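You operate a simulated robot arm through the tools that you are given. There is no shell and no other tool. Be economical: measure what you need, move in short steps, check, and stop when the job is done.

You run a simulated two-armed robot. Do the job below in one go: nothing can be reset, and whatever is moved stays where it is left.

Task
On the grey workbench, fold the cream cloth in half.

It is judged by the outcome, as a careful person would: the job done as asked, and still so three seconds after it is handed in. It fails if anything else is knocked over, pushed out of place, dropped, spilled or broken. Flat cloth is picked up by pressing the open fingertips on it (5 to 10 N) and closing them slowly along it; thin cloth reads only 2 to 8 mm in the jaws.

Robot
Two 7-joint arms with two-finger parallel grippers on one trunk, on a base that drives. Base frame: it is fixed to the floor where the robot stands at the start and does not move with it; the origin is under the middle of the robot, x ahead of it, y to its left, z up; the surface under the hand at the start is at about z = 0.78. Lengths are in m, angles in rad, forces in N, time in s.
The left shoulder is at the start at [0.071, 0.156, 1.005], the right one opposite. Places, roughly: grey workbench [0.6, 0, 0.8]. Payload 3.91 kg a hand.
The tool frame of a hand sits at the grasp point between the pads (the TCP): z along the fingers, y along the line on which they close. The tips reach 0.03 m beyond it. Largest opening 0.11 m; finger width 0.02, thickness 0.01; the body of the gripper, 0.048 by 0.112 m, starts 0.055 m behind the TCP.
Orientation is told as [roll, pitch, yaw] about the base's x, y, z axes, in that order, counted from this pose: with the fingers straight down and closing along the base's y, the tool's x points along the base's -x, its y along +y and its z along -z.

Tools
- The arms move only by the tool jog_arm. It takes "left_moves", "right_moves" or both (then of equal length, played together; a hand with none holds still); each is a list of rows, each a list of 7 numbers: the turn, a rotation vector about the tool's x, y, z in rad, then the shift along the tool's x, y, z in mm, then the opening in per cent of the stroke, from 0 (shut) to 100 (fully open). In form: [[wx, wy, wz, tx, ty, tz, fingers], ...]. A call has 1 to 8 rows; each row shifts and turns the commanded pose from where the row before left it, along the tool's axes as they then stand. Each row takes 0.2 s and may step no farther than 0.05 m and 0.15 rad from the row before; otherwise, or with a gripper value out of range, the whole call is refused. Where a pose cannot be reached the arm comes as near as it can. A force on the tool above 40 N (or 10 N above the force at the start of the call, whichever is more), or a blocked arm, ends the call early, and 0.2 s more pass. The fingers move at their own pace (about 0.108 m/s each) and stop on an object; they squeeze with about 30 N. The grip force told is the motor's: it shows also when the fingers shut on nothing. Time passes only in rows, and 0.2 s behind the last, so rows that do not move let the fingers close. It gives the time, the measured TCP pose, the force on the tool (base axes), the opening and the grip force at its end, in the units of the frame above (readings bear some noise), with the torque about the TCP (base axes, N m) and any sound that the robot's microphone picked up.
- Cameras (640 x 400 px; columns grow to the right, rows downward): "scene" is now at [0.1328, -0.0253, 1.224]; the picture's right is [-0.29, -0.96, 0.00], its down [-0.62, 0.19, -0.76] and it looks along [0.73, -0.22, -0.65] (base axes); focal length 214 px, centre (320, 200). "left" rides on the left gripper at [0.072, -0.017, -0.103] in its tool frame; the picture's right is [0.23, 0.97, 0.00], its down [-0.76, 0.18, -0.62] and it looks along [-0.61, 0.14, 0.78] (tool axes); focal length 222 px, centre (320, 200). "right" rides on the right gripper at [0.072, 0.017, -0.104] in its tool frame; the picture's right is [-0.23, 0.97, 0.00], its down [-0.76, -0.18, -0.62] and it looks along [-0.61, -0.14, 0.78] (tool axes); focal length 222 px, centre (320, 200). There is no depth. A picture from a camera that has moved, and an enlarged one, comes with that camera's place and axes in the base frame and with its lens.
- get_image(camera): a new picture of that camera. No time passes.
- move_column(by): slides the trunk up (or, below 0, down) by that many m; the arms and the scene camera ride with it, the base frame stays. It gives what a move gives, with no picture.
- base_move(legs): drives the robot by 1 to 6 legs, each [ahead, left, turn to the left] in m, m and rad, along the robot's own axes; the way and the turn of a leg run together, so that a leg with both is an arc; at most 1.5 m and 3.142 rad a leg. The arms and the cameras ride along, it lands a little off, and it stops where it bumps. It gives what a move gives.
- turn_head(pan, tilt): turns the head with the scene camera to pan (to the left, within 1.501 rad either way) and tilt (down, from -0.506 to 1.204), counted from straight ahead of the robot. It gives what a move gives.
- close_up(camera, box): a new picture of the part [left, top, right, bottom] of that camera's present view, enlarged. No time passes.
- finish_job(): hands the job in; it is judged then, once.

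Work in short steps. Places have to be worked out from the pictures, the camera data and where the tool is seen: move nearer, look again, correct. Check each grasp and each placing, and mend what went wrong. You have 120 turns and 100 pictures in all, those below and enlarged ones among them. Open the grippers and draw the arms clear of the work before you hand the job in, unless the task says otherwise; then end with one line.

The tools are called by a JSON object that holds its "fn" and its "kwargs". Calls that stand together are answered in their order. jog_arm: Moves the arms, as the interface text tells. Its arguments: {"type":"object","properties":{"left_moves":{"type":"array","items":{"type":"array","items":{"type":"number"}}},"right_moves":{"type":"array","items":{"type":"array","items":{"type":"number"}}}},"required":[]} The other tools are called the same way: move_column (by) slides the trunk up or down; base_move (legs) drives the base; turn_head (pan, tilt) turns the head that bears the scene camera; get_image (camera) takes a picture; close_up (camera, box) takes an enlarged picture of a part of a camera's view; finish_job () hands the job in.

At the start:

```text
clock: 0.0
left_position: [0.7791, 0.3761, 0.9815]
left_tcp_rot: [0.001, -0.001, -0.002]
left_contact_force: [0.3, 0.3, 0.0]
left_moment: [-0.02, 0.03, -0.03]
left_width: 0.1098
left_grip_force: 0.1
right_position: [0.6766, -0.296, 1.0021]
right_tcp_rot: [-0.001, 0.0, 0.0]
right_contact_force: [0.4, 0.6, -0.2]
right_moment: [-0.01, 0.03, -0.01]
right_width: 0.11
right_grip_force: 0.1
trunk travel left (down, up): [-0.45, 0.49]
robot x, y, heading: [0.0033, 0.0006, 0.003]
head pan, tilt: [-0.295, 0.705]
```

scene: 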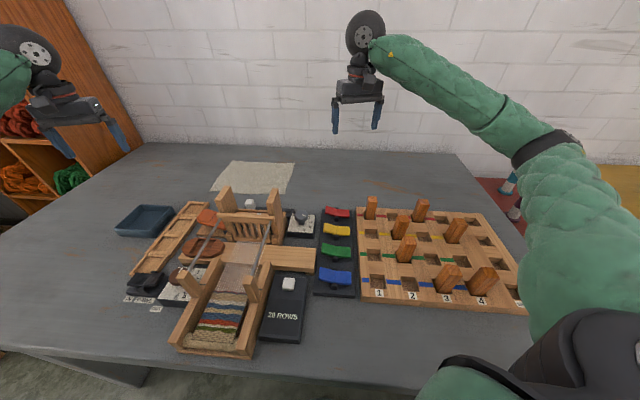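
right: 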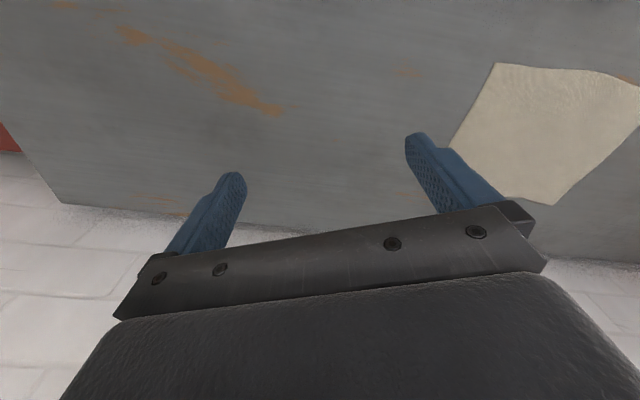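
left: 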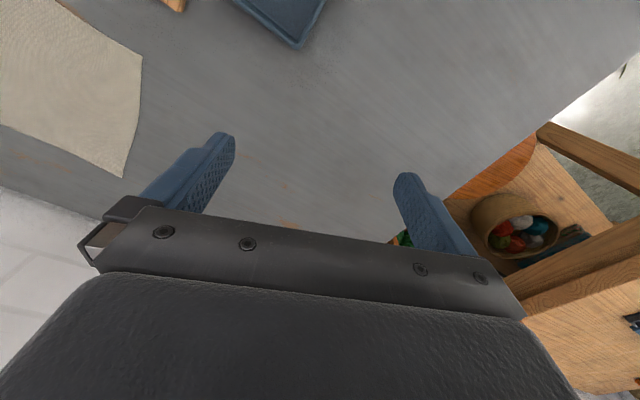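

The cream cloth lies behind the loom, about x 0.70–0.96, y -0.15–0.16. I'll enlarge it to get the corners exactly.

{"fn": "close_up", "kwargs": {"camera": "scene", "box": [180, 140, 340, 240]}}

{"fn": "turn_head", "kwargs": {"pan": 0.0, "tilt": 0.75}}

{"fn": "get_image", "kwargs": {"camera": "scene"}}

```text
4.00 times, centred on (260, 190) of scene
camera zoom: at [0.1328, -0.0253, 1.224], right [-0.29, -0.96, 0.0], down [-0.62, 0.19, -0.76], along [0.73, -0.22, -0.65], focal length 858 px, centre (560, 240)
```

zoom: 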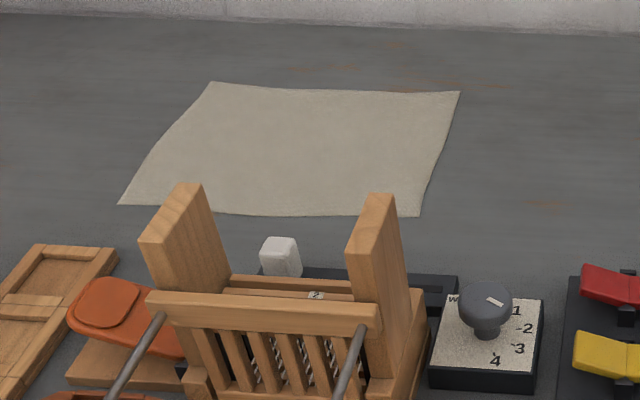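

```text
clock: 0.8
left_position: [0.7794, 0.3758, 0.9822]
left_tcp_rot: [-0.001, -0.001, -0.001]
left_contact_force: [-0.5, -0.6, 0.0]
left_moment: [-0.02, 0.0, 0.02]
left_width: 0.1099
left_grip_force: 0.1
right_position: [0.6783, -0.2956, 1.003]
right_tcp_rot: [0.001, 0.0, 0.001]
right_contact_force: [0.8, -0.4, -0.1]
right_moment: [0.02, -0.01, 0.01]
right_width: 0.1104
right_grip_force: 0.1
trunk travel left (down, up): [-0.45, 0.49]
robot x, y, heading: [0.0046, -0.0007, -0.001]
head pan, tilt: [0.0, 0.75]
```

```text
95 pictures are left
camera scene: at [0.1346, -0.0007, 1.2201], right [0.0, -1.0, 0.0], down [-0.68, 0.0, -0.73], along [0.73, 0.0, -0.68], focal length 214 px, centre (320, 200)
```

scene: 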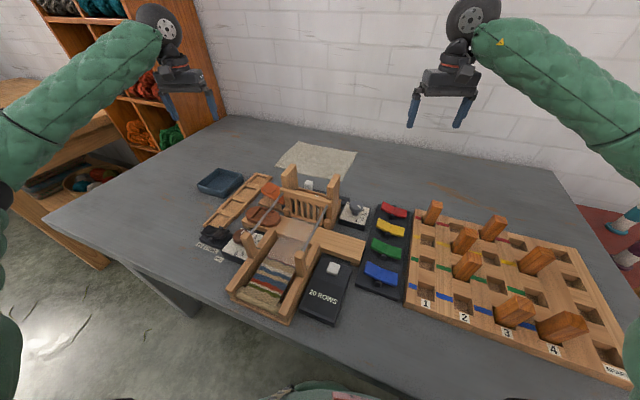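

The cloth is a rectangle about 0.255 x 0.198 m, yawed about -0.36 rad along with the bench. I'll raise the trunk for clearance, then turn square to the bench so that both long edges are in easy reach.

{"fn": "move_column", "kwargs": {"by": 0.1}}

{"fn": "base_move", "kwargs": {"legs": [[0, 0, -0.36]]}}

```text
clock: 2.1
left_position: [0.7799, 0.375, 1.0812]
left_tcp_rot: [0.0, -0.002, 0.0]
left_contact_force: [-0.6, -0.2, 0.0]
left_moment: [-0.04, 0.0, 0.05]
left_width: 0.1101
left_grip_force: 0.0
right_position: [0.6779, -0.2963, 1.1024]
right_tcp_rot: [0.0, 0.003, 0.0]
right_contact_force: [0.2, 1.5, -0.8]
right_moment: [0.02, 0.01, 0.02]
right_width: 0.1099
right_grip_force: 0.0
trunk travel left (down, up): [-0.55, 0.39]
robot x, y, heading: [0.0042, 0.0005, -0.001]
head pan, tilt: [0.0, 0.75]
```

```text
clock: 3.6
left_position: [0.8635, 0.0694, 1.0827]
left_tcp_rot: [0.001, -0.001, -0.366]
left_contact_force: [-0.7, -0.1, 0.4]
left_moment: [0.01, 0.0, 0.02]
left_width: 0.1102
left_grip_force: 0.1
right_position: [0.5266, -0.5201, 1.1021]
right_tcp_rot: [-0.001, 0.001, -0.367]
right_contact_force: [0.3, -0.9, 0.1]
right_moment: [-0.01, -0.01, -0.02]
right_width: 0.11
right_grip_force: 0.1
trunk travel left (down, up): [-0.55, 0.39]
robot x, y, heading: [-0.0005, 0.0006, -0.367]
head pan, tilt: [0.0, 0.75]
```

Turned without a bump. Now I'll shift left along the bench to centre on the cloth.

{"fn": "base_move", "kwargs": {"legs": [[0, 0.3, 0]]}}

{"fn": "turn_head", "kwargs": {"pan": 0.0, "tilt": 0.75}}

{"fn": "get_image", "kwargs": {"camera": "scene"}}

```text
clock: 5.7
left_position: [0.971, 0.3461, 1.0812]
left_tcp_rot: [0.001, 0.001, -0.371]
left_contact_force: [-0.7, 0.1, 0.0]
left_moment: [-0.03, 0.02, 0.04]
left_width: 0.11
left_grip_force: 0.0
right_position: [0.6324, -0.2418, 1.1032]
right_tcp_rot: [0.0, -0.001, -0.369]
right_contact_force: [0.4, -0.2, -0.4]
right_moment: [-0.01, 0.04, -0.03]
right_width: 0.11
right_grip_force: 0.0
trunk travel left (down, up): [-0.55, 0.39]
robot x, y, heading: [0.1059, 0.2786, -0.368]
head pan, tilt: [0.0, 0.75]
```

```text
clock: 6.3
left_position: [0.9708, 0.3473, 1.0819]
left_tcp_rot: [0.001, -0.001, -0.369]
left_contact_force: [0.1, 0.4, -0.9]
left_moment: [0.01, -0.01, 0.02]
left_width: 0.11
left_grip_force: 0.1
right_position: [0.6327, -0.2423, 1.1035]
right_tcp_rot: [0.001, 0.0, -0.368]
right_contact_force: [-0.2, 0.4, -0.1]
right_moment: [0.05, -0.04, 0.01]
right_width: 0.1099
right_grip_force: 0.0
trunk travel left (down, up): [-0.55, 0.39]
robot x, y, heading: [0.1095, 0.2797, -0.368]
head pan, tilt: [0.0, 0.75]
```

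```text
94 pictures are left
camera scene: at [0.233, 0.229, 1.3201], right [-0.36, -0.93, 0.0], down [-0.64, 0.25, -0.73], along [0.68, -0.26, -0.68], focal length 214 px, centre (320, 200)
```

scene: 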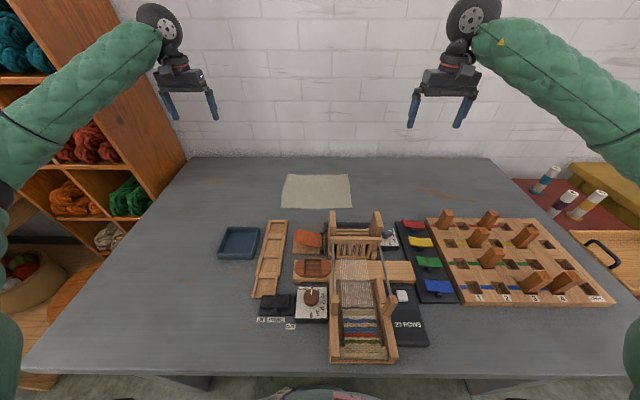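

Now square to the bench. Enlarging the cloth to get the corners in robot axes.

{"fn": "close_up", "kwargs": {"camera": "scene", "box": [250, 150, 410, 250]}}

```text
4.00 times, centred on (330, 200) of scene
camera zoom: at [0.233, 0.229, 1.3201], right [-0.36, -0.93, 0.0], down [-0.64, 0.25, -0.73], along [0.68, -0.26, -0.68], focal length 858 px, centre (280, 200)
```

zoom: 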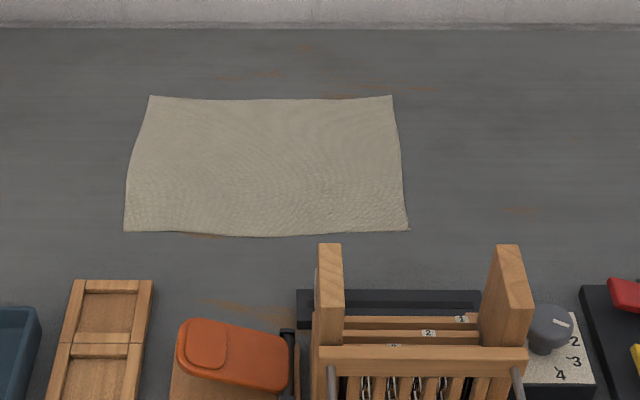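

In robot axes the cloth runs from x 0.674 to 0.874 and y -0.115 to 0.139. I'll fold the near edge over to the far edge, away from the loom, so I bring both hands above the near corners with the fingers partly open.

{"fn": "jog_arm", "kwargs": {"left_moves": [[0, 0, 0, 15.2, -43, 0, 25], [0, 0, 0, 15.2, -43, 0, 25], [0, 0, 0, 15.2, -43, 0, 25], [0, 0, 0, 15.2, -43, 0, 25], [0, 0, 0, 15.2, -43, 0, 25], [0, 0, 0, 15, -43, 0, 25], [0, 0, 0, 0, 0, 45, 25], [0, 0, 0, 0, 0, 45, 25]], "right_moves": [[0, 0, 0, -2, 34.3, 0, 25], [0, 0, 0, -2, 34.3, 0, 25], [0, 0, 0, -2, 34.3, 0, 25], [0, 0, 0, -2, 34.3, 0, 25], [0, 0, 0, -2, 34.3, 0, 25], [0, 0, 0, -2, 34.3, 0, 25], [0, 0, 0, 0, 0, 45, 25], [0, 0, 0, 0, 0, 45, 25]]}}

{"fn": "get_image", "kwargs": {"camera": "left"}}

{"fn": "get_image", "kwargs": {"camera": "right"}}

{"fn": "get_image", "kwargs": {"camera": "scene"}}

```text
clock: 8.1
left_position: [0.791, 0.1374, 0.9917]
left_tcp_rot: [0.0, -0.001, -0.37]
left_contact_force: [0.0, -0.2, -0.7]
left_moment: [-0.01, 0.01, 0.0]
left_width: 0.0275
left_grip_force: 0.1
right_position: [0.7179, -0.0562, 1.0131]
right_tcp_rot: [0.0, 0.0, -0.369]
right_contact_force: [0.8, -0.3, 0.3]
right_moment: [0.01, 0.02, 0.0]
right_width: 0.0273
right_grip_force: 0.1
trunk travel left (down, up): [-0.55, 0.39]
robot x, y, heading: [0.1061, 0.275, -0.371]
head pan, tilt: [0.0, 0.75]
```

```text
92 pictures are left
camera left: at [0.7166, 0.1479, 1.0939], right [0.14, 0.99, 0.0], down [0.77, -0.11, 0.62], along [0.62, -0.09, -0.78], focal length 222 px, centre (320, 200)
```

left: 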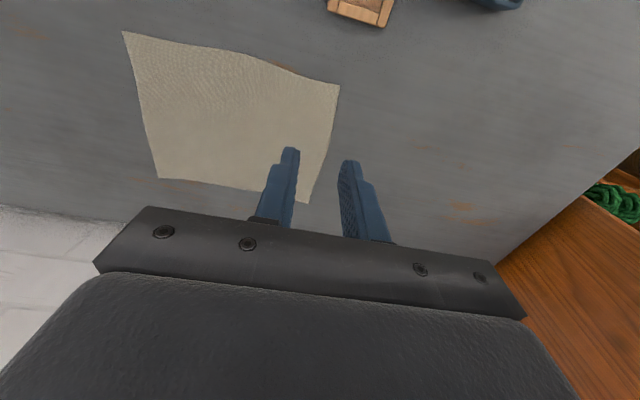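

```text
91 pictures are left
camera right: at [0.6564, -0.0136, 1.1176], right [0.56, 0.83, 0.0], down [0.65, -0.44, 0.62], along [0.51, -0.35, -0.78], focal length 222 px, centre (320, 200)
```

right: 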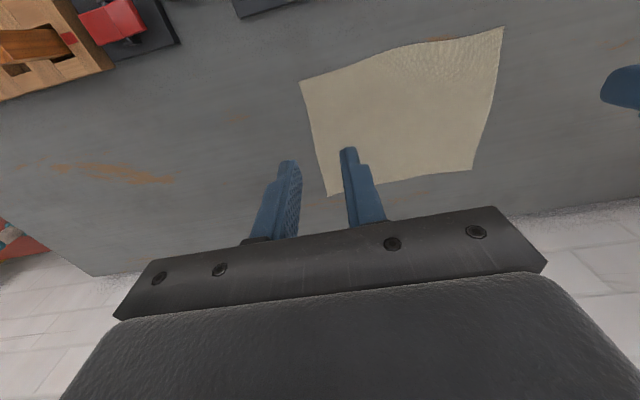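

```text
90 pictures are left
camera scene: at [0.2338, 0.2287, 1.3203], right [-0.36, -0.93, 0.0], down [-0.64, 0.25, -0.73], along [0.68, -0.26, -0.68], focal length 214 px, centre (320, 200)
```

scene: 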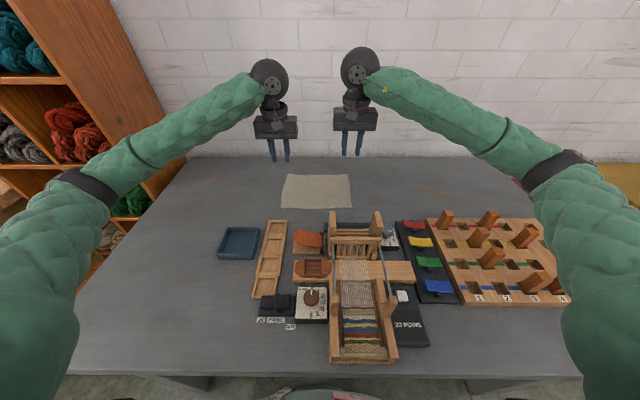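

Wrist views confirm the corners. I'll nudge both hands slightly inward and go down to about 15 mm above the cloth.

{"fn": "jog_arm", "kwargs": {"left_moves": [[0, 0, 0, 0, -8, 42, 25], [0, 0, 0, 0, 0, 42, 25], [0, 0, 0, 0, 0, 42, 25], [0, 0, 0, 0, 0, 39, 25], [0, 0, 0, 0, 0, 0, 25]], "right_moves": [[0, 0, 0, 0, 4, 47, 25], [0, 0, 0, 0, 0, 47, 25], [0, 0, 0, 0, 0, 46, 25], [0, 0, 0, 0, 0, 46, 25], [0, 0, 0, 0, 0, 0, 25]]}}

{"fn": "get_image", "kwargs": {"camera": "left"}}

{"fn": "get_image", "kwargs": {"camera": "right"}}

{"fn": "close_up", "kwargs": {"camera": "scene", "box": [250, 130, 410, 230]}}

```text
clock: 9.3
left_position: [0.7869, 0.1338, 0.8254]
left_tcp_rot: [0.0, 0.0, -0.37]
left_contact_force: [-0.8, 0.6, -0.2]
left_moment: [0.01, -0.01, 0.02]
left_width: 0.0272
left_grip_force: 0.0
right_position: [0.7187, -0.0501, 0.826]
right_tcp_rot: [0.001, 0.001, -0.371]
right_contact_force: [0.4, 0.1, -0.4]
right_moment: [0.01, 0.0, -0.01]
right_width: 0.0276
right_grip_force: 0.1
trunk travel left (down, up): [-0.55, 0.39]
robot x, y, heading: [0.1086, 0.2792, -0.366]
head pan, tilt: [0.0, 0.75]
```

```text
89 pictures are left
camera left: at [0.7131, 0.1422, 0.9282], right [0.14, 0.99, 0.0], down [0.77, -0.11, 0.62], along [0.62, -0.09, -0.78], focal length 222 px, centre (320, 200)
```

left: 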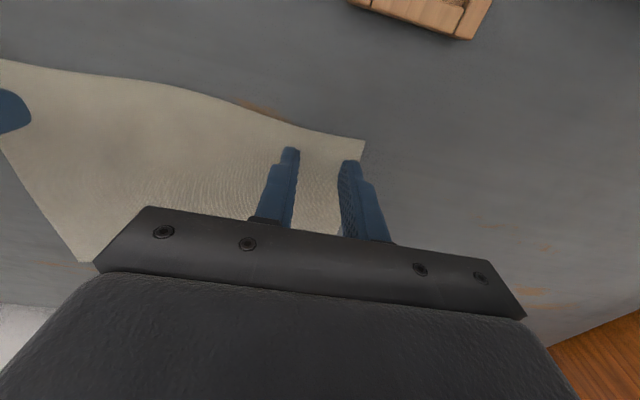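

```text
88 pictures are left
camera right: at [0.656, -0.0084, 0.9306], right [0.56, 0.83, 0.0], down [0.65, -0.44, 0.62], along [0.51, -0.35, -0.78], focal length 222 px, centre (320, 200)
```

right: 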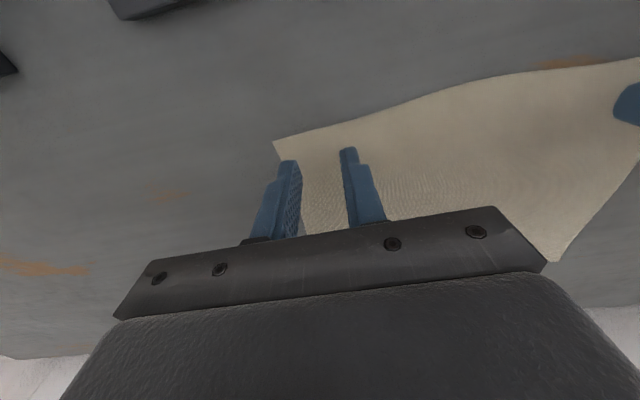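

```text
4.00 times, centred on (330, 180) of scene
camera zoom: at [0.2326, 0.229, 1.3202], right [-0.36, -0.93, 0.0], down [-0.64, 0.25, -0.73], along [0.68, -0.26, -0.68], focal length 858 px, centre (280, 280)
```

zoom: 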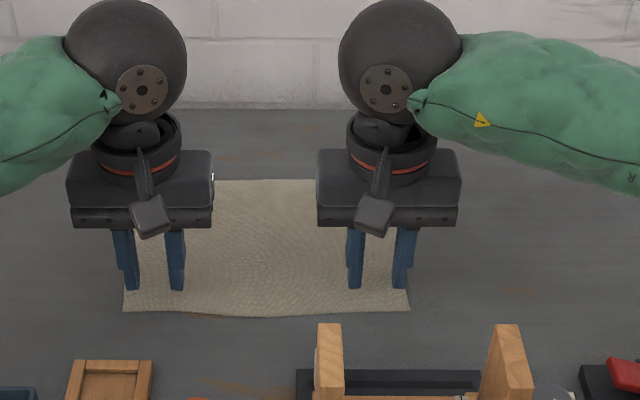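

Tips are about 15 mm above the cloth with the outer fingers nearly at the side edges. I shift 5 mm inward and lower carefully towards contact.

{"fn": "jog_arm", "kwargs": {"left_moves": [[0, 0, 0, 0, -5, 5, 25], [0, 0, 0, 0, 0, 5, 25], [0, 0, 0, 0, 0, 1, 25], [0, 0, 0, 0, 0, 0, 25]], "right_moves": [[0, 0, 0, 0, 5, 5, 25], [0, 0, 0, 0, 0, 5, 25], [0, 0, 0, 0, 0, 1, 25], [0, 0, 0, 0, 0, 0, 25]]}}

```text
clock: 10.3
left_position: [0.7855, 0.1277, 0.8153]
left_tcp_rot: [-0.001, 0.001, -0.369]
left_contact_force: [-0.1, -0.1, 0.3]
left_moment: [-0.04, -0.01, -0.01]
left_width: 0.0275
left_grip_force: 0.0
right_position: [0.7209, -0.0469, 0.8161]
right_tcp_rot: [0.0, 0.001, -0.371]
right_contact_force: [-0.5, 0.2, -0.7]
right_moment: [0.03, 0.04, 0.03]
right_width: 0.0276
right_grip_force: 0.1
trunk travel left (down, up): [-0.55, 0.39]
robot x, y, heading: [0.1085, 0.2802, -0.369]
head pan, tilt: [0.0, 0.75]
```

No contact yet; continuing in 1–2 mm steps.

{"fn": "jog_arm", "kwargs": {"left_moves": [[0, 0, 0, 0, 0, 2, 25], [0, 0, 0, 0, 0, 1, 25], [0, 0, 0, 0, 0, 0, 25]], "right_moves": [[0, 0, 0, 0, 0, 2, 25], [0, 0, 0, 0, 0, 1, 25], [0, 0, 0, 0, 0, 0, 25]]}}

```text
clock: 11.1
left_position: [0.7866, 0.1272, 0.8147]
left_tcp_rot: [0.002, -0.003, -0.369]
left_contact_force: [0.0, 0.2, -0.3]
left_moment: [-0.01, -0.01, 0.02]
left_width: 0.0276
left_grip_force: 0.0
right_position: [0.7205, -0.0476, 0.8133]
right_tcp_rot: [-0.001, 0.0, -0.37]
right_contact_force: [0.8, -0.4, -0.9]
right_moment: [-0.02, -0.02, -0.01]
right_width: 0.0276
right_grip_force: 0.1
trunk travel left (down, up): [-0.55, 0.39]
robot x, y, heading: [0.1057, 0.2784, -0.369]
head pan, tilt: [0.0, 0.75]
```

{"fn": "jog_arm", "kwargs": {"left_moves": [[0, 0, 0, 0, 0, 1.5, 25], [0, 0, 0, 0, 0, 1, 25], [0, 0, 0, 0, 0, 0, 25]], "right_moves": [[0, 0, 0, 0, 0, 1.5, 25], [0, 0, 0, 0, 0, 1, 25], [0, 0, 0, 0, 0, 0, 25]]}}

```text
clock: 11.9
left_position: [0.7884, 0.1258, 0.8195]
left_tcp_rot: [0.005, -0.01, -0.366]
left_contact_force: [0.1, 0.9, -0.5]
left_moment: [0.03, -0.02, -0.01]
left_width: 0.0273
left_grip_force: 0.0
right_position: [0.7186, -0.0475, 0.8127]
right_tcp_rot: [0.003, -0.003, -0.37]
right_contact_force: [0.3, 0.1, -0.2]
right_moment: [0.02, -0.03, 0.0]
right_width: 0.0275
right_grip_force: 0.0
trunk travel left (down, up): [-0.55, 0.39]
robot x, y, heading: [0.1082, 0.2788, -0.37]
head pan, tilt: [0.0, 0.75]
```

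The left hand rises instead of falling although no force shows: a reach limit with the raised trunk. I'll lift the hands, bring the trunk back down, and retry.

{"fn": "jog_arm", "kwargs": {"left_moves": [[0, 0, 0, 0, 0, -40, 25], [0, 0, 0, 0, 0, -40, 25], [0, 0, 0, 0, 0, -40, 25], [0, 0, 0, 0, 0, 0, 25]], "right_moves": [[0, 0, 0, 0, 0, -40, 25], [0, 0, 0, 0, 0, -40, 25], [0, 0, 0, 0, 0, -40, 25], [0, 0, 0, 0, 0, 0, 25]]}}

{"fn": "move_column", "kwargs": {"by": -0.1}}

```text
clock: 12.9
left_position: [0.7895, 0.1253, 0.9288]
left_tcp_rot: [0.0, 0.004, -0.371]
left_contact_force: [1.1, -0.1, -0.7]
left_moment: [0.03, 0.03, 0.01]
left_width: 0.0275
left_grip_force: 0.1
right_position: [0.721, -0.0486, 0.9297]
right_tcp_rot: [0.0, 0.003, -0.37]
right_contact_force: [0.2, -0.5, -0.4]
right_moment: [0.01, 0.01, 0.0]
right_width: 0.0276
right_grip_force: 0.0
trunk travel left (down, up): [-0.55, 0.39]
robot x, y, heading: [0.1105, 0.2813, -0.368]
head pan, tilt: [0.0, 0.75]
```

```text
clock: 14.2
left_position: [0.7879, 0.1274, 0.874]
left_tcp_rot: [0.018, -0.046, -0.363]
left_contact_force: [0.8, 0.0, -0.2]
left_moment: [0.04, 0.01, 0.0]
left_width: 0.0274
left_grip_force: 0.0
right_position: [0.7094, -0.052, 0.8538]
right_tcp_rot: [0.011, -0.016, -0.374]
right_contact_force: [-0.2, -0.6, 0.4]
right_moment: [-0.02, 0.0, 0.02]
right_width: 0.0276
right_grip_force: 0.1
trunk travel left (down, up): [-0.45, 0.49]
robot x, y, heading: [0.108, 0.2799, -0.373]
head pan, tilt: [0.0, 0.75]
```

Lowering the trunk made it worse, so perhaps an elbow is resting on something. Looking before moving further.

{"fn": "get_image", "kwargs": {"camera": "scene"}}

```text
86 pictures are left
camera scene: at [0.2166, 0.2242, 1.2332], right [-0.36, -0.93, -0.01], down [-0.62, 0.25, -0.74], along [0.69, -0.26, -0.67], focal length 214 px, centre (320, 200)
```

scene: 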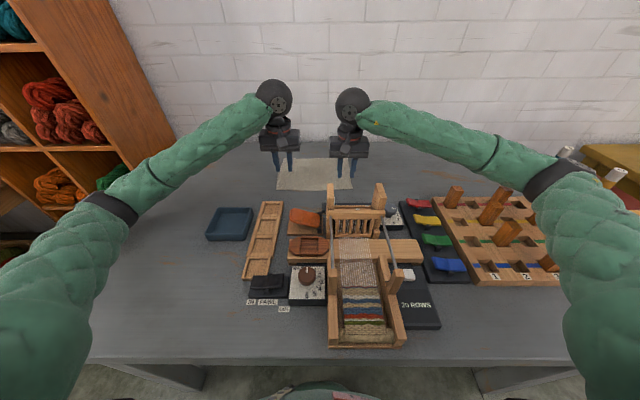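

The camera is slightly tilted, which suggests the elbows are leaning on the bench edge. I raise the trunk at once and go higher than before, so the elbows stay clear.

{"fn": "move_column", "kwargs": {"by": 0.25}}

{"fn": "get_image", "kwargs": {"camera": "scene"}}

```text
clock: 16.8
left_position: [0.7877, 0.1257, 1.0801]
left_tcp_rot: [0.001, 0.001, -0.37]
left_contact_force: [0.7, 0.4, 0.0]
left_moment: [0.01, 0.0, 0.03]
left_width: 0.0275
left_grip_force: 0.1
right_position: [0.7212, -0.0477, 1.0819]
right_tcp_rot: [0.0, -0.002, -0.37]
right_contact_force: [-0.3, -1.2, 0.2]
right_moment: [0.02, -0.01, 0.03]
right_width: 0.0274
right_grip_force: 0.0
trunk travel left (down, up): [-0.7, 0.24]
robot x, y, heading: [0.1079, 0.2715, -0.368]
head pan, tilt: [0.0, 0.75]
```

```text
85 pictures are left
camera scene: at [0.2333, 0.2288, 1.47], right [-0.36, -0.93, 0.0], down [-0.64, 0.25, -0.73], along [0.68, -0.26, -0.68], focal length 214 px, centre (320, 200)
```

scene: 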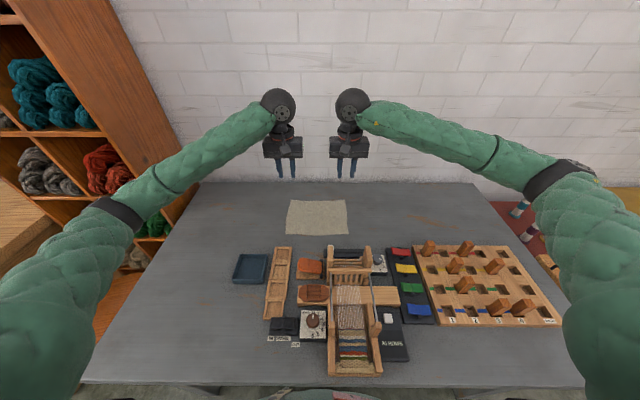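

The bench items look unchanged. I descend with the trunk 0.15 m above its starting height and check that the hands follow the command.

{"fn": "jog_arm", "kwargs": {"left_moves": [[0, 0, 0, 0, 0, 45, 25], [0, 0, 0, 0, 0, 45, 25], [0, 0, 0, 0, 0, 45, 25], [0, 0, 0, 0, 0, 45, 25], [0, 0, 0, 0, 0, 45, 25], [0, 0, 0, 0, 0, 20, 25], [0, 0, 0, 0, 0, 0, 25]], "right_moves": [[0, 0, 0, 0, 0, 45, 25], [0, 0, 0, 0, 0, 45, 25], [0, 0, 0, 0, 0, 45, 25], [0, 0, 0, 0, 0, 45, 25], [0, 0, 0, 0, 0, 45, 25], [0, 0, 0, 0, 0, 22, 25], [0, 0, 0, 0, 0, 0, 25]]}}

{"fn": "get_image", "kwargs": {"camera": "scene"}}

```text
clock: 18.4
left_position: [0.7913, 0.1255, 0.8348]
left_tcp_rot: [0.001, 0.0, -0.369]
left_contact_force: [-0.5, -0.2, 0.5]
left_moment: [-0.02, 0.03, 0.03]
left_width: 0.0272
left_grip_force: 0.0
right_position: [0.7199, -0.0499, 0.8332]
right_tcp_rot: [-0.001, 0.0, -0.37]
right_contact_force: [0.4, -0.8, -0.1]
right_moment: [-0.01, -0.06, 0.01]
right_width: 0.0277
right_grip_force: 0.1
trunk travel left (down, up): [-0.7, 0.24]
robot x, y, heading: [0.109, 0.2787, -0.363]
head pan, tilt: [0.0, 0.75]
```

```text
84 pictures are left
camera scene: at [0.2328, 0.2289, 1.4702], right [-0.36, -0.93, 0.0], down [-0.64, 0.25, -0.73], along [0.68, -0.26, -0.68], focal length 214 px, centre (320, 200)
```

scene: 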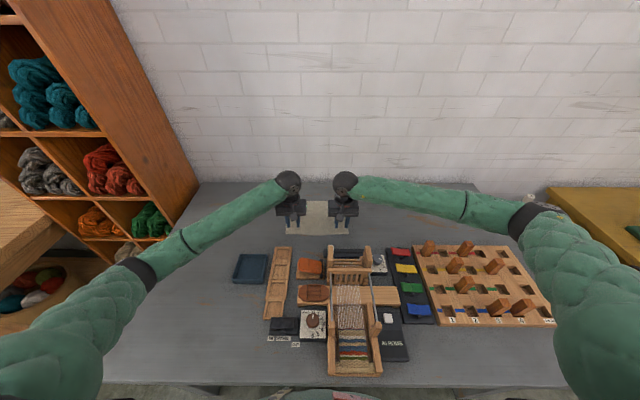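

The hands follow well now. I go down to near contact and then creep.

{"fn": "jog_arm", "kwargs": {"left_moves": [[0, 0, 0, 0, 0, 10, 25], [0, 0, 0, 0, 0, 8, 25], [0, 0, 0, 0, 0, 3, 25], [0, 0, 0, 0, 0, 0, 25]], "right_moves": [[0, 0, 0, 0, 0, 10, 25], [0, 0, 0, 0, 0, 8, 25], [0, 0, 0, 0, 0, 2, 25], [0, 0, 0, 0, 0, 0, 25]]}}

```text
clock: 19.4
left_position: [0.7886, 0.1279, 0.8147]
left_tcp_rot: [0.0, 0.0, -0.371]
left_contact_force: [0.1, -0.9, 0.1]
left_moment: [-0.02, 0.0, -0.04]
left_width: 0.0275
left_grip_force: 0.1
right_position: [0.7193, -0.0487, 0.8139]
right_tcp_rot: [0.0, 0.0, -0.37]
right_contact_force: [0.3, -0.6, -0.1]
right_moment: [0.0, -0.02, 0.01]
right_width: 0.0279
right_grip_force: 0.0
trunk travel left (down, up): [-0.7, 0.24]
robot x, y, heading: [0.1061, 0.2798, -0.371]
head pan, tilt: [0.0, 0.75]
```

{"fn": "jog_arm", "kwargs": {"left_moves": [[0, 0, 0, 0, 0, 2, 25], [0, 0, 0, 0, 0, 1, 25], [0, 0, 0, 0, 0, 0, 25]], "right_moves": [[0, 0, 0, 0, 0, 2, 25], [0, 0, 0, 0, 0, 1, 25], [0, 0, 0, 0, 0, 0, 25]]}}

```text
clock: 20.2
left_position: [0.7902, 0.127, 0.8119]
left_tcp_rot: [-0.001, 0.001, -0.372]
left_contact_force: [0.1, 0.0, 0.4]
left_moment: [0.0, 0.0, 0.0]
left_width: 0.0275
left_grip_force: 0.1
right_position: [0.719, -0.0474, 0.8125]
right_tcp_rot: [0.0, 0.001, -0.37]
right_contact_force: [-0.6, 0.7, 0.2]
right_moment: [-0.01, 0.01, 0.01]
right_width: 0.0276
right_grip_force: 0.0
trunk travel left (down, up): [-0.7, 0.24]
robot x, y, heading: [0.107, 0.2754, -0.368]
head pan, tilt: [0.0, 0.75]
```

{"fn": "jog_arm", "kwargs": {"left_moves": [[0, 0, 0, 0, 0, 1.5, 25], [0, 0, 0, 0, 0, 1, 25], [0, 0, 0, 0, 0, 0, 25]], "right_moves": [[0, 0, 0, 0, 0, 1.5, 25], [0, 0, 0, 0, 0, 1, 25], [0, 0, 0, 0, 0, 0, 25]]}}

```text
clock: 21.0
left_position: [0.7884, 0.1273, 0.8121]
left_tcp_rot: [-0.001, -0.004, -0.37]
left_contact_force: [4.3, 1.5, 23.5]
left_moment: [0.12, -0.04, -0.03]
left_width: 0.0274
left_grip_force: 0.1
right_position: [0.7194, -0.0473, 0.8117]
right_tcp_rot: [-0.001, -0.001, -0.37]
right_contact_force: [1.1, -1.4, 9.6]
right_moment: [-0.05, 0.02, 0.0]
right_width: 0.0278
right_grip_force: 0.0
trunk travel left (down, up): [-0.7, 0.24]
robot x, y, heading: [0.1122, 0.2772, -0.369]
head pan, tilt: [0.0, 0.75]
```

Contact at TCP z about 0.812: left 23 N (too much), right 10 N. I ease the left by 1 mm and close both slowly.

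{"fn": "jog_arm", "kwargs": {"left_moves": [[0, 0, 0, 0, 0, -1.0, 25], [0, 0, 0, 0, 0, 0, 21], [0, 0, 0, 0, 0, 0, 17], [0, 0, 0, 0, 0, 0, 13], [0, 0, 0, 0, 0, 0, 9], [0, 0, 0, 0, 0, 0, 5], [0, 0, 0, 0, 0, 0, 0], [0, 0, 0, 0, 0, 0, 0]], "right_moves": [[0, 0, 0, 0, 0, 0, 25], [0, 0, 0, 0, 0, 0, 21], [0, 0, 0, 0, 0, 0, 17], [0, 0, 0, 0, 0, 0, 13], [0, 0, 0, 0, 0, 0, 9], [0, 0, 0, 0, 0, 0, 5], [0, 0, 0, 0, 0, 0, 0], [0, 0, 0, 0, 0, 0, 0]]}}

{"fn": "close_up", "kwargs": {"camera": "scene", "box": [260, 160, 380, 260]}}

{"fn": "get_image", "kwargs": {"camera": "left"}}

{"fn": "get_image", "kwargs": {"camera": "right"}}

```text
clock: 22.8
left_position: [0.7863, 0.1273, 0.811]
left_tcp_rot: [0.001, -0.002, -0.368]
left_contact_force: [-0.2, 1.3, 9.3]
left_moment: [0.05, 0.05, 0.0]
left_width: 0.0
left_grip_force: 29.6
right_position: [0.7183, -0.0478, 0.8124]
right_tcp_rot: [0.001, -0.002, -0.369]
right_contact_force: [0.1, -0.9, 25.6]
right_moment: [0.03, 0.1, 0.0]
right_width: 0.0003
right_grip_force: 30.0
trunk travel left (down, up): [-0.7, 0.24]
robot x, y, heading: [0.1107, 0.2824, -0.369]
head pan, tilt: [0.0, 0.75]
```

```text
4.00 times, centred on (320, 210) of scene
camera zoom: at [0.2305, 0.2299, 1.4705], right [-0.36, -0.93, 0.0], down [-0.63, 0.25, -0.73], along [0.68, -0.26, -0.68], focal length 858 px, centre (320, 160)
```

zoom: 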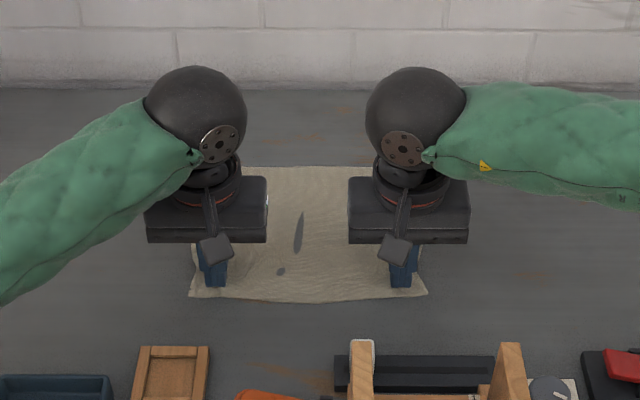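

```text
82 pictures are left
camera left: at [0.7133, 0.1374, 0.9132], right [0.14, 0.99, 0.0], down [0.77, -0.11, 0.62], along [0.62, -0.09, -0.78], focal length 222 px, centre (320, 200)
```

left: 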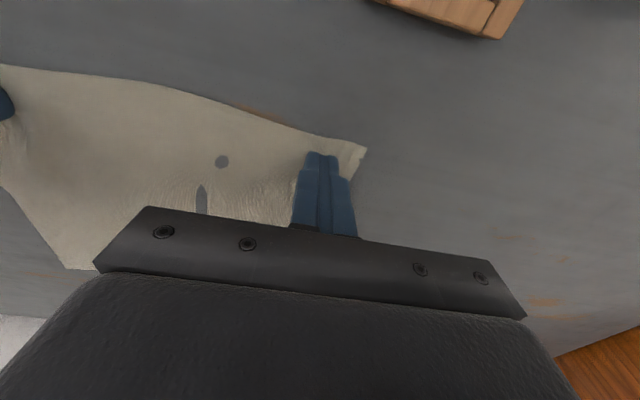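

```text
81 pictures are left
camera right: at [0.6563, -0.0047, 0.9155], right [0.56, 0.83, 0.0], down [0.64, -0.44, 0.62], along [0.52, -0.35, -0.78], focal length 222 px, centre (320, 200)
```

right: 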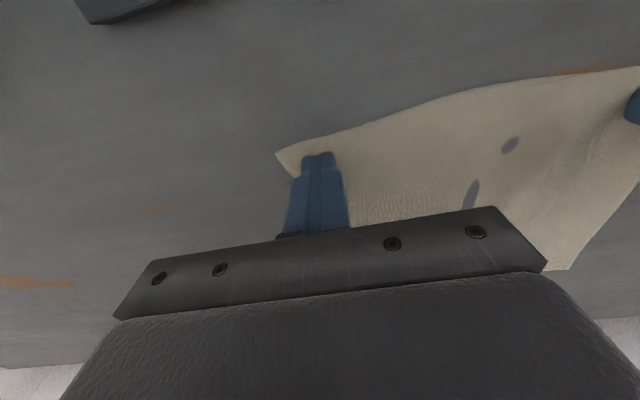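

Both jaws closed on nothing; the cloth slipped under the tips. I lift 15 mm and open to 55% for a wider pinch, then look at the cloth.

{"fn": "jog_arm", "kwargs": {"left_moves": [[0, 0, 0, 0, 0, -15, 0], [0, 0, 0, 0, 0, 0, 55], [0, 0, 0, 0, 0, 0, 55], [0, 0, 0, 0, 0, 0, 55]], "right_moves": [[0, 0, 0, 0, 0, -15, 0], [0, 0, 0, 0, 0, 0, 55], [0, 0, 0, 0, 0, 0, 55], [0, 0, 0, 0, 0, 0, 55]]}}

{"fn": "get_image", "kwargs": {"camera": "left"}}

{"fn": "get_image", "kwargs": {"camera": "right"}}

{"fn": "close_up", "kwargs": {"camera": "scene", "box": [260, 180, 372, 250]}}

```text
clock: 23.8
left_position: [0.7887, 0.1268, 0.8253]
left_tcp_rot: [-0.001, 0.0, -0.37]
left_contact_force: [-0.4, 0.2, 0.5]
left_moment: [-0.01, 0.02, 0.01]
left_width: 0.0605
left_grip_force: 0.0
right_position: [0.7198, -0.0475, 0.8253]
right_tcp_rot: [0.001, 0.0, -0.37]
right_contact_force: [-1.1, 0.4, -1.3]
right_moment: [0.04, 0.0, -0.02]
right_width: 0.0605
right_grip_force: 0.1
trunk travel left (down, up): [-0.7, 0.24]
robot x, y, heading: [0.1083, 0.2757, -0.364]
head pan, tilt: [0.0, 0.75]
```

```text
80 pictures are left
camera left: at [0.7144, 0.1367, 0.9266], right [0.14, 0.99, 0.0], down [0.77, -0.11, 0.62], along [0.62, -0.09, -0.78], focal length 222 px, centre (320, 200)
```

left: 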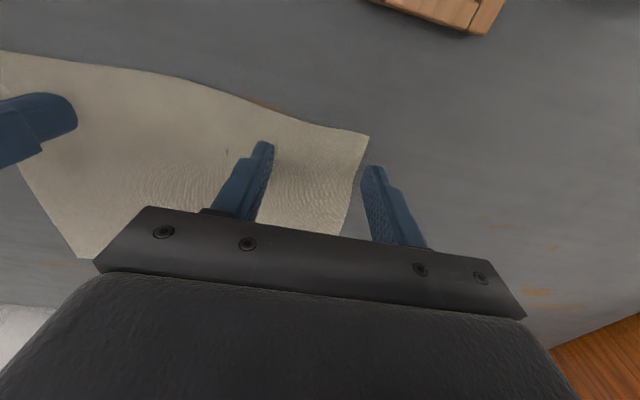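

```text
79 pictures are left
camera right: at [0.6575, -0.0047, 0.9285], right [0.56, 0.83, 0.0], down [0.65, -0.44, 0.62], along [0.51, -0.35, -0.78], focal length 222 px, centre (320, 200)
```

right: 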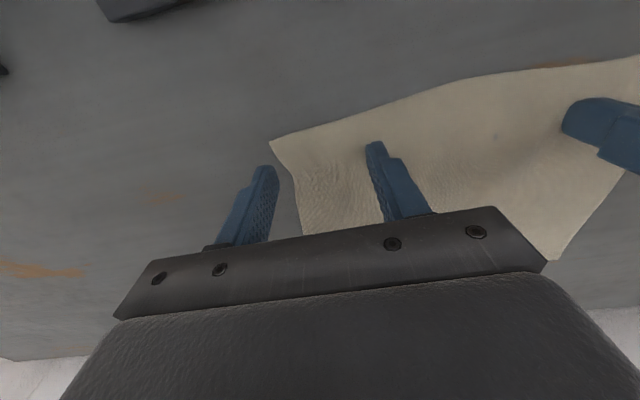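

```text
5.71 times, centred on (316, 215) of scene
camera zoom: at [0.2327, 0.229, 1.4702], right [-0.36, -0.93, 0.0], down [-0.64, 0.25, -0.73], along [0.68, -0.26, -0.68], focal length 1226 px, centre (343, 114)
```

zoom: 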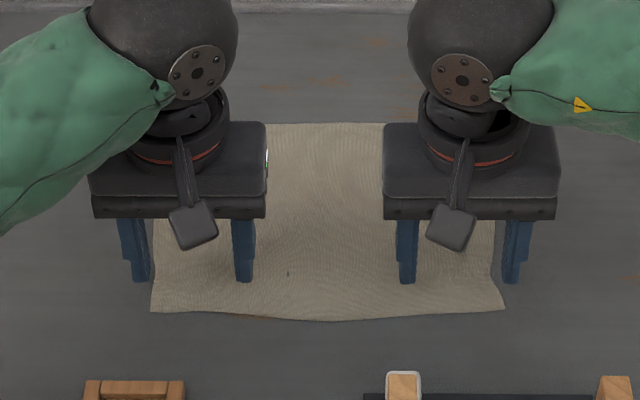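

The cloth recovered flat. I'll retry with a 44 mm pinch wholly on the cloth, first pressing down and reading the force.

{"fn": "jog_arm", "kwargs": {"left_moves": [[0, 0, 0, 0, -4, 0, 40], [0, 0, 0, 0, 0, 7, 40], [0, 0, 0, 0, 0, 7, 40], [0, 0, 0, 0, 0, 1, 40], [0, 0, 0, 0, 0, 0, 40]], "right_moves": [[0, 0, 0, 0, 5, 0, 40], [0, 0, 0, 0, 0, 7, 40], [0, 0, 0, 0, 0, 6.2, 40], [0, 0, 0, 0, 0, 1, 40], [0, 0, 0, 0, 0, 0, 40]]}}

```text
clock: 25.0
left_position: [0.7872, 0.1237, 0.8123]
left_tcp_rot: [-0.001, 0.0, -0.369]
left_contact_force: [1.3, -0.8, 7.8]
left_moment: [-0.01, -0.03, -0.02]
left_width: 0.044
left_grip_force: 0.0
right_position: [0.7212, -0.0438, 0.8106]
right_tcp_rot: [0.0, 0.001, -0.371]
right_contact_force: [1.4, -1.2, 6.4]
right_moment: [-0.01, 0.01, 0.0]
right_width: 0.044
right_grip_force: 0.1
trunk travel left (down, up): [-0.7, 0.24]
robot x, y, heading: [0.1086, 0.2793, -0.371]
head pan, tilt: [0.0, 0.75]
```

Both press at 6–8 N. Closing slowly, about 2.5% per row, with a check midway.

{"fn": "jog_arm", "kwargs": {"left_moves": [[0, 0, 0, 0, 0, 0, 37], [0, 0, 0, 0, 0, 0, 34], [0, 0, 0, 0, 0, 0, 31], [0, 0, 0, 0, 0, 0, 28], [0, 0, 0, 0, 0, 0, 25], [0, 0, 0, 0, 0, 0, 22], [0, 0, 0, 0, 0, 0, 19], [0, 0, 0, 0, 0, 0, 16]], "right_moves": [[0, 0, 0, 0, 0, 0, 37], [0, 0, 0, 0, 0, 0, 34], [0, 0, 0, 0, 0, 0, 31], [0, 0, 0, 0, 0, 0, 28], [0, 0, 0, 0, 0, 0, 25], [0, 0, 0, 0, 0, 0, 22], [0, 0, 0, 0, 0, 0, 19], [0, 0, 0, 0, 0, 0, 16]]}}

{"fn": "close_up", "kwargs": {"camera": "left", "box": [160, 100, 420, 260]}}

{"fn": "close_up", "kwargs": {"camera": "right", "box": [220, 100, 480, 260]}}

```text
clock: 26.8
left_position: [0.7855, 0.1233, 0.8115]
left_tcp_rot: [0.0, 0.0, -0.37]
left_contact_force: [-2.5, -3.3, 10.4]
left_moment: [-0.11, 0.05, 0.0]
left_width: 0.0185
left_grip_force: 0.9
right_position: [0.7205, -0.0422, 0.8111]
right_tcp_rot: [0.001, 0.001, -0.372]
right_contact_force: [1.8, 4.6, 8.3]
right_moment: [0.11, 0.02, -0.01]
right_width: 0.0186
right_grip_force: 0.5
trunk travel left (down, up): [-0.7, 0.24]
robot x, y, heading: [0.1085, 0.2776, -0.374]
head pan, tilt: [0.0, 0.75]
```

```text
2.46 times, centred on (290, 180) of left
camera zoom: at [0.7119, 0.133, 0.9132], right [0.14, 0.99, 0.0], down [0.77, -0.11, 0.62], along [0.62, -0.09, -0.78], focal length 547 px, centre (394, 249)
```

zoom: 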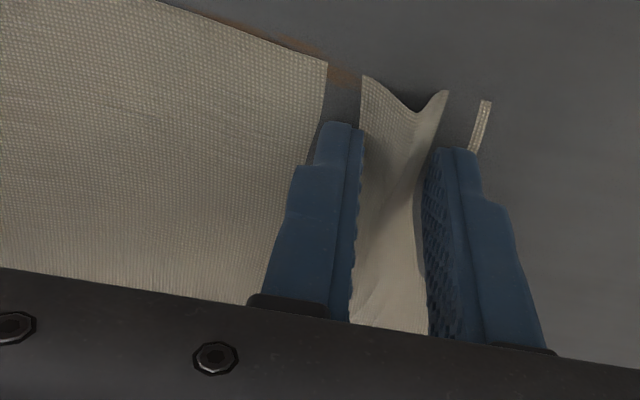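

```text
2.46 times, centred on (350, 180) of right
camera zoom: at [0.658, -0.0004, 0.9157], right [0.56, 0.83, 0.0], down [0.65, -0.44, 0.62], along [0.52, -0.35, -0.78], focal length 547 px, centre (246, 249)
```

zoom: 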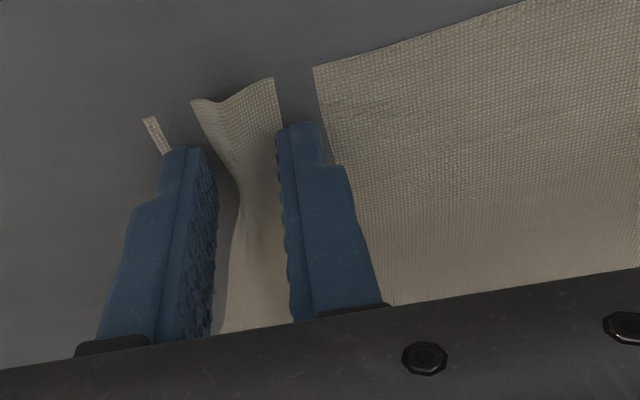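

A ridge of cloth stands between the pads on both hands. I continue closing.

{"fn": "jog_arm", "kwargs": {"left_moves": [[0, 0, 0, 0, 0, 0, 13], [0, 0, 0, 0, 0, 0, 11], [0, 0, 0, 0, 0, 0, 9], [0, 0, 0, 0, 0, 0, 7], [0, 0, 0, 0, 0, 0, 5], [0, 0, 0, 0, 0, 0, 3], [0, 0, 0, 0, 0, 0, 0], [0, 0, 0, 0, 0, 0, 0]], "right_moves": [[0, 0, 0, 0, 0, 0, 13], [0, 0, 0, 0, 0, 0, 11], [0, 0, 0, 0, 0, 0, 9], [0, 0, 0, 0, 0, 0, 7], [0, 0, 0, 0, 0, 0, 5], [0, 0, 0, 0, 0, 0, 3], [0, 0, 0, 0, 0, 0, 0], [0, 0, 0, 0, 0, 0, 0]]}}

{"fn": "close_up", "kwargs": {"camera": "left", "box": [160, 100, 420, 260]}}

{"fn": "close_up", "kwargs": {"camera": "right", "box": [220, 100, 480, 260]}}

```text
clock: 28.6
left_position: [0.7862, 0.1237, 0.8133]
left_tcp_rot: [0.002, -0.002, -0.369]
left_contact_force: [1.7, -3.6, 20.2]
left_moment: [-0.11, -0.01, 0.01]
left_width: 0.002
left_grip_force: 30.0
right_position: [0.72, -0.0448, 0.8108]
right_tcp_rot: [0.001, 0.0, -0.372]
right_contact_force: [1.2, 0.3, 16.3]
right_moment: [0.14, -0.06, -0.01]
right_width: 0.0002
right_grip_force: 30.1
trunk travel left (down, up): [-0.7, 0.24]
robot x, y, heading: [0.11, 0.2786, -0.372]
head pan, tilt: [0.0, 0.75]
```

```text
2.46 times, centred on (290, 180) of left
camera zoom: at [0.7121, 0.1334, 0.9143], right [0.14, 0.99, 0.0], down [0.77, -0.11, 0.63], along [0.62, -0.09, -0.78], focal length 547 px, centre (394, 249)
```

zoom: 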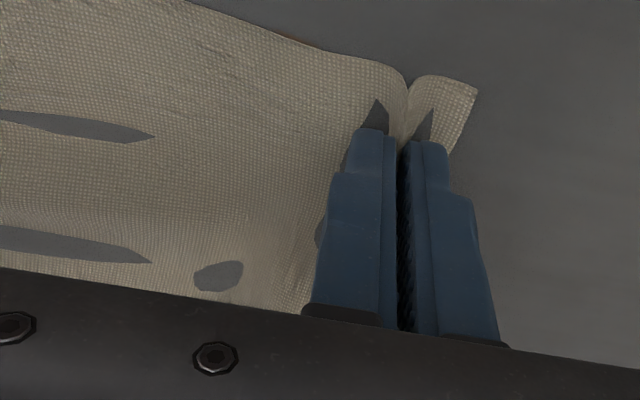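

```text
2.46 times, centred on (350, 180) of right
camera zoom: at [0.6575, -0.0012, 0.9162], right [0.56, 0.83, 0.0], down [0.64, -0.44, 0.62], along [0.52, -0.35, -0.78], focal length 547 px, centre (246, 249)
```

zoom: 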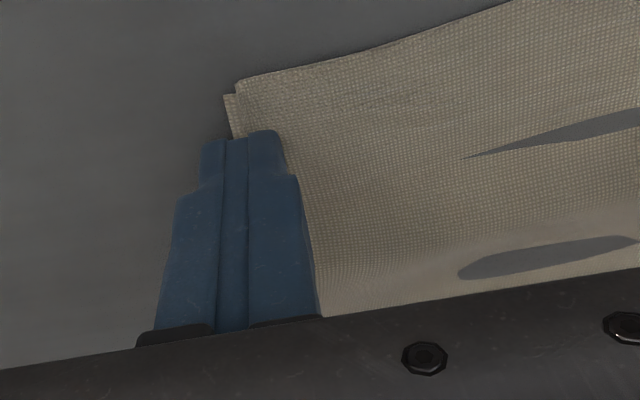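

The left grips cloth (2 mm, 30 N); the right slipped out. I keep the left holding, lift the right, reopen it and look.

{"fn": "jog_arm", "kwargs": {"right_moves": [[0, 0, 0, 0, 0, -12, 0], [0, 0, 0, 0, 0, -8, 15], [0, 0, 0, 0, 0, 0, 45], [0, 0, 0, 0, 0, 0, 45]], "left_moves": [[0, 0, 0, 0, 0, -1, 0], [0, 0, 0, 0, 0, 0, 0], [0, 0, 0, 0, 0, 0, 0], [0, 0, 0, 0, 0, 0, 0]]}}

{"fn": "get_image", "kwargs": {"camera": "right"}}

{"fn": "close_up", "kwargs": {"camera": "scene", "box": [260, 180, 372, 250]}}

```text
clock: 29.6
left_position: [0.7871, 0.1235, 0.8127]
left_tcp_rot: [0.0, 0.001, -0.371]
left_contact_force: [3.5, 1.4, 21.1]
left_moment: [0.07, -0.04, 0.02]
left_width: 0.0023
left_grip_force: 30.2
right_position: [0.7207, -0.043, 0.8303]
right_tcp_rot: [0.0, 0.0, -0.37]
right_contact_force: [0.0, 0.2, 0.2]
right_moment: [0.02, -0.02, 0.01]
right_width: 0.0495
right_grip_force: 0.0
trunk travel left (down, up): [-0.7, 0.24]
robot x, y, heading: [0.1034, 0.276, -0.371]
head pan, tilt: [0.0, 0.75]
```

```text
73 pictures are left
camera right: at [0.6587, -0.0006, 0.935], right [0.56, 0.83, 0.0], down [0.65, -0.44, 0.62], along [0.51, -0.35, -0.78], focal length 222 px, centre (320, 200)
```

right: 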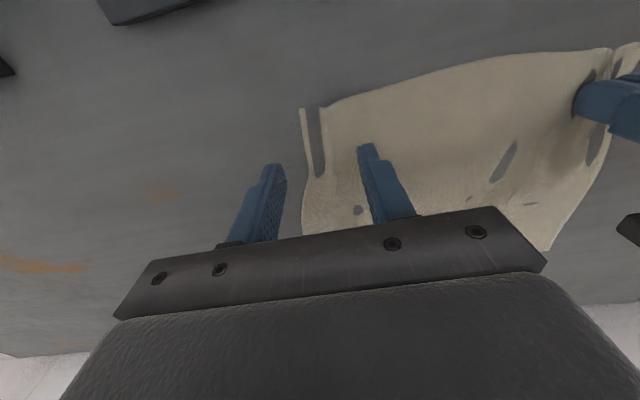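

```text
5.71 times, centred on (316, 215) of scene
camera zoom: at [0.2317, 0.2294, 1.4703], right [-0.36, -0.93, 0.0], down [-0.64, 0.25, -0.73], along [0.68, -0.26, -0.68], focal length 1226 px, centre (343, 114)
```

zoom: 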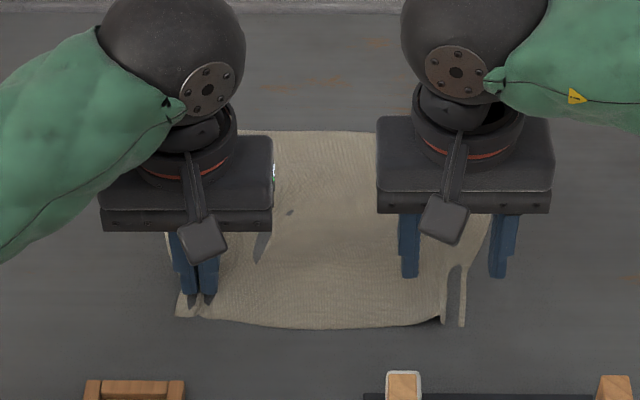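

The right corner was dragged inward ~22 mm and has a small wrinkle. I'll re-place the right hand further in, press it, drag the cloth back outward 12 mm, then pinch again.

{"fn": "jog_arm", "kwargs": {"right_moves": [[0, 0, 0, 0, 24, 0, 42], [0, 0, 0, 0, 0, 10, 42], [0, 0, 0, 0, 0, 7, 42], [0, 0, 0, 0, 0, 3.2, 42], [0, 0, 0, 0, 0, 0, 42]]}}

```text
clock: 30.8
left_position: [0.7863, 0.124, 0.8128]
left_tcp_rot: [0.0, -0.001, -0.37]
left_contact_force: [0.1, -0.2, 19.0]
left_moment: [0.03, 0.1, 0.05]
left_width: 0.0024
left_grip_force: 30.1
right_position: [0.7287, -0.0213, 0.8122]
right_tcp_rot: [0.0, -0.001, -0.369]
right_contact_force: [-0.3, 0.4, 3.5]
right_moment: [-0.03, 0.01, 0.0]
right_width: 0.0459
right_grip_force: 0.0
trunk travel left (down, up): [-0.7, 0.24]
robot x, y, heading: [0.1097, 0.2759, -0.371]
head pan, tilt: [0.0, 0.75]
```

{"fn": "jog_arm", "kwargs": {"right_moves": [[0, 0, 0, 0, 0, 0.5, 42], [0, 0, 0, 0, -4, 0, 42], [0, 0, 0, 0, -4, 0, 42], [0, 0, 0, 0, -4, 0, 42], [0, 0, 0, 0, 0, 0, 42]]}}

{"fn": "get_image", "kwargs": {"camera": "right"}}

{"fn": "close_up", "kwargs": {"camera": "scene", "box": [260, 180, 372, 250]}}

```text
clock: 32.0
left_position: [0.7863, 0.1234, 0.812]
left_tcp_rot: [0.0, 0.001, -0.37]
left_contact_force: [-0.9, -2.8, 9.5]
left_moment: [-0.1, 0.08, 0.02]
left_width: 0.0021
left_grip_force: 29.8
right_position: [0.7249, -0.0307, 0.8117]
right_tcp_rot: [0.0, -0.001, -0.371]
right_contact_force: [3.2, 5.0, 19.7]
right_moment: [-0.15, 0.09, -0.03]
right_width: 0.0454
right_grip_force: 0.0
trunk travel left (down, up): [-0.7, 0.24]
robot x, y, heading: [0.108, 0.2806, -0.366]
head pan, tilt: [0.0, 0.75]
```

```text
71 pictures are left
camera right: at [0.6621, 0.0114, 0.9155], right [0.56, 0.83, 0.0], down [0.64, -0.44, 0.62], along [0.52, -0.35, -0.78], focal length 222 px, centre (320, 200)
```

right: 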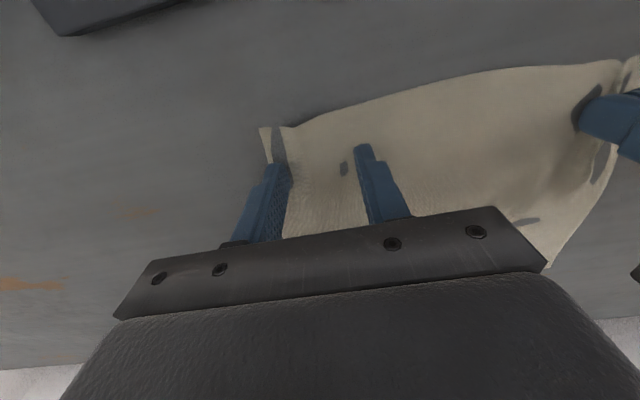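

```text
5.71 times, centred on (316, 215) of scene
camera zoom: at [0.2312, 0.2299, 1.4705], right [-0.36, -0.93, 0.0], down [-0.64, 0.25, -0.73], along [0.68, -0.26, -0.68], focal length 1226 px, centre (343, 114)
```

zoom: 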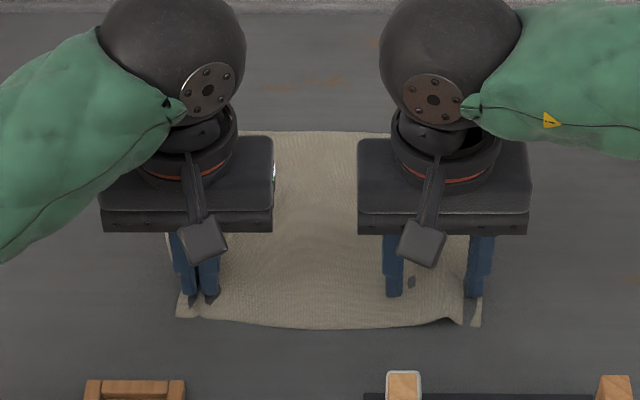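

The cloth was pulled back outward and lies between the fingers. Easing 0.3 mm and closing slowly.

{"fn": "jog_arm", "kwargs": {"right_moves": [[0, 0, 0, 0, 0, -0.3, 40], [0, 0, 0, 0, 0, 0, 36], [0, 0, 0, 0, 0, 0, 32], [0, 0, 0, 0, 0, 0, 28], [0, 0, 0, 0, 0, 0, 24], [0, 0, 0, 0, 0, 0, 20], [0, 0, 0, 0, 0, 0, 16], [0, 0, 0, 0, 0, 0, 13]]}}

{"fn": "close_up", "kwargs": {"camera": "right", "box": [220, 100, 480, 260]}}

```text
clock: 33.8
left_position: [0.7868, 0.1241, 0.8125]
left_tcp_rot: [0.001, -0.002, -0.371]
left_contact_force: [-0.8, -2.2, 4.8]
left_moment: [-0.05, 0.05, 0.02]
left_width: 0.0024
left_grip_force: 30.0
right_position: [0.7243, -0.0307, 0.8107]
right_tcp_rot: [0.0, -0.001, -0.37]
right_contact_force: [1.1, 2.3, 25.2]
right_moment: [-0.02, 0.07, 0.03]
right_width: 0.0131
right_grip_force: 0.1
trunk travel left (down, up): [-0.7, 0.24]
robot x, y, heading: [0.106, 0.2782, -0.374]
head pan, tilt: [0.0, 0.75]
```

```text
2.46 times, centred on (350, 180) of right
camera zoom: at [0.6621, 0.0111, 0.9155], right [0.56, 0.83, 0.0], down [0.65, -0.44, 0.62], along [0.52, -0.35, -0.78], focal length 547 px, centre (246, 249)
```

zoom: 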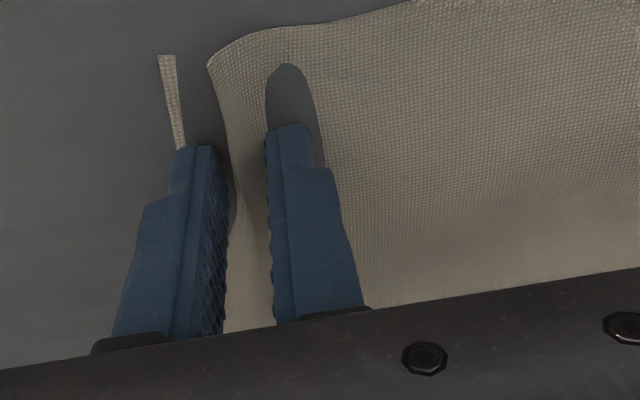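

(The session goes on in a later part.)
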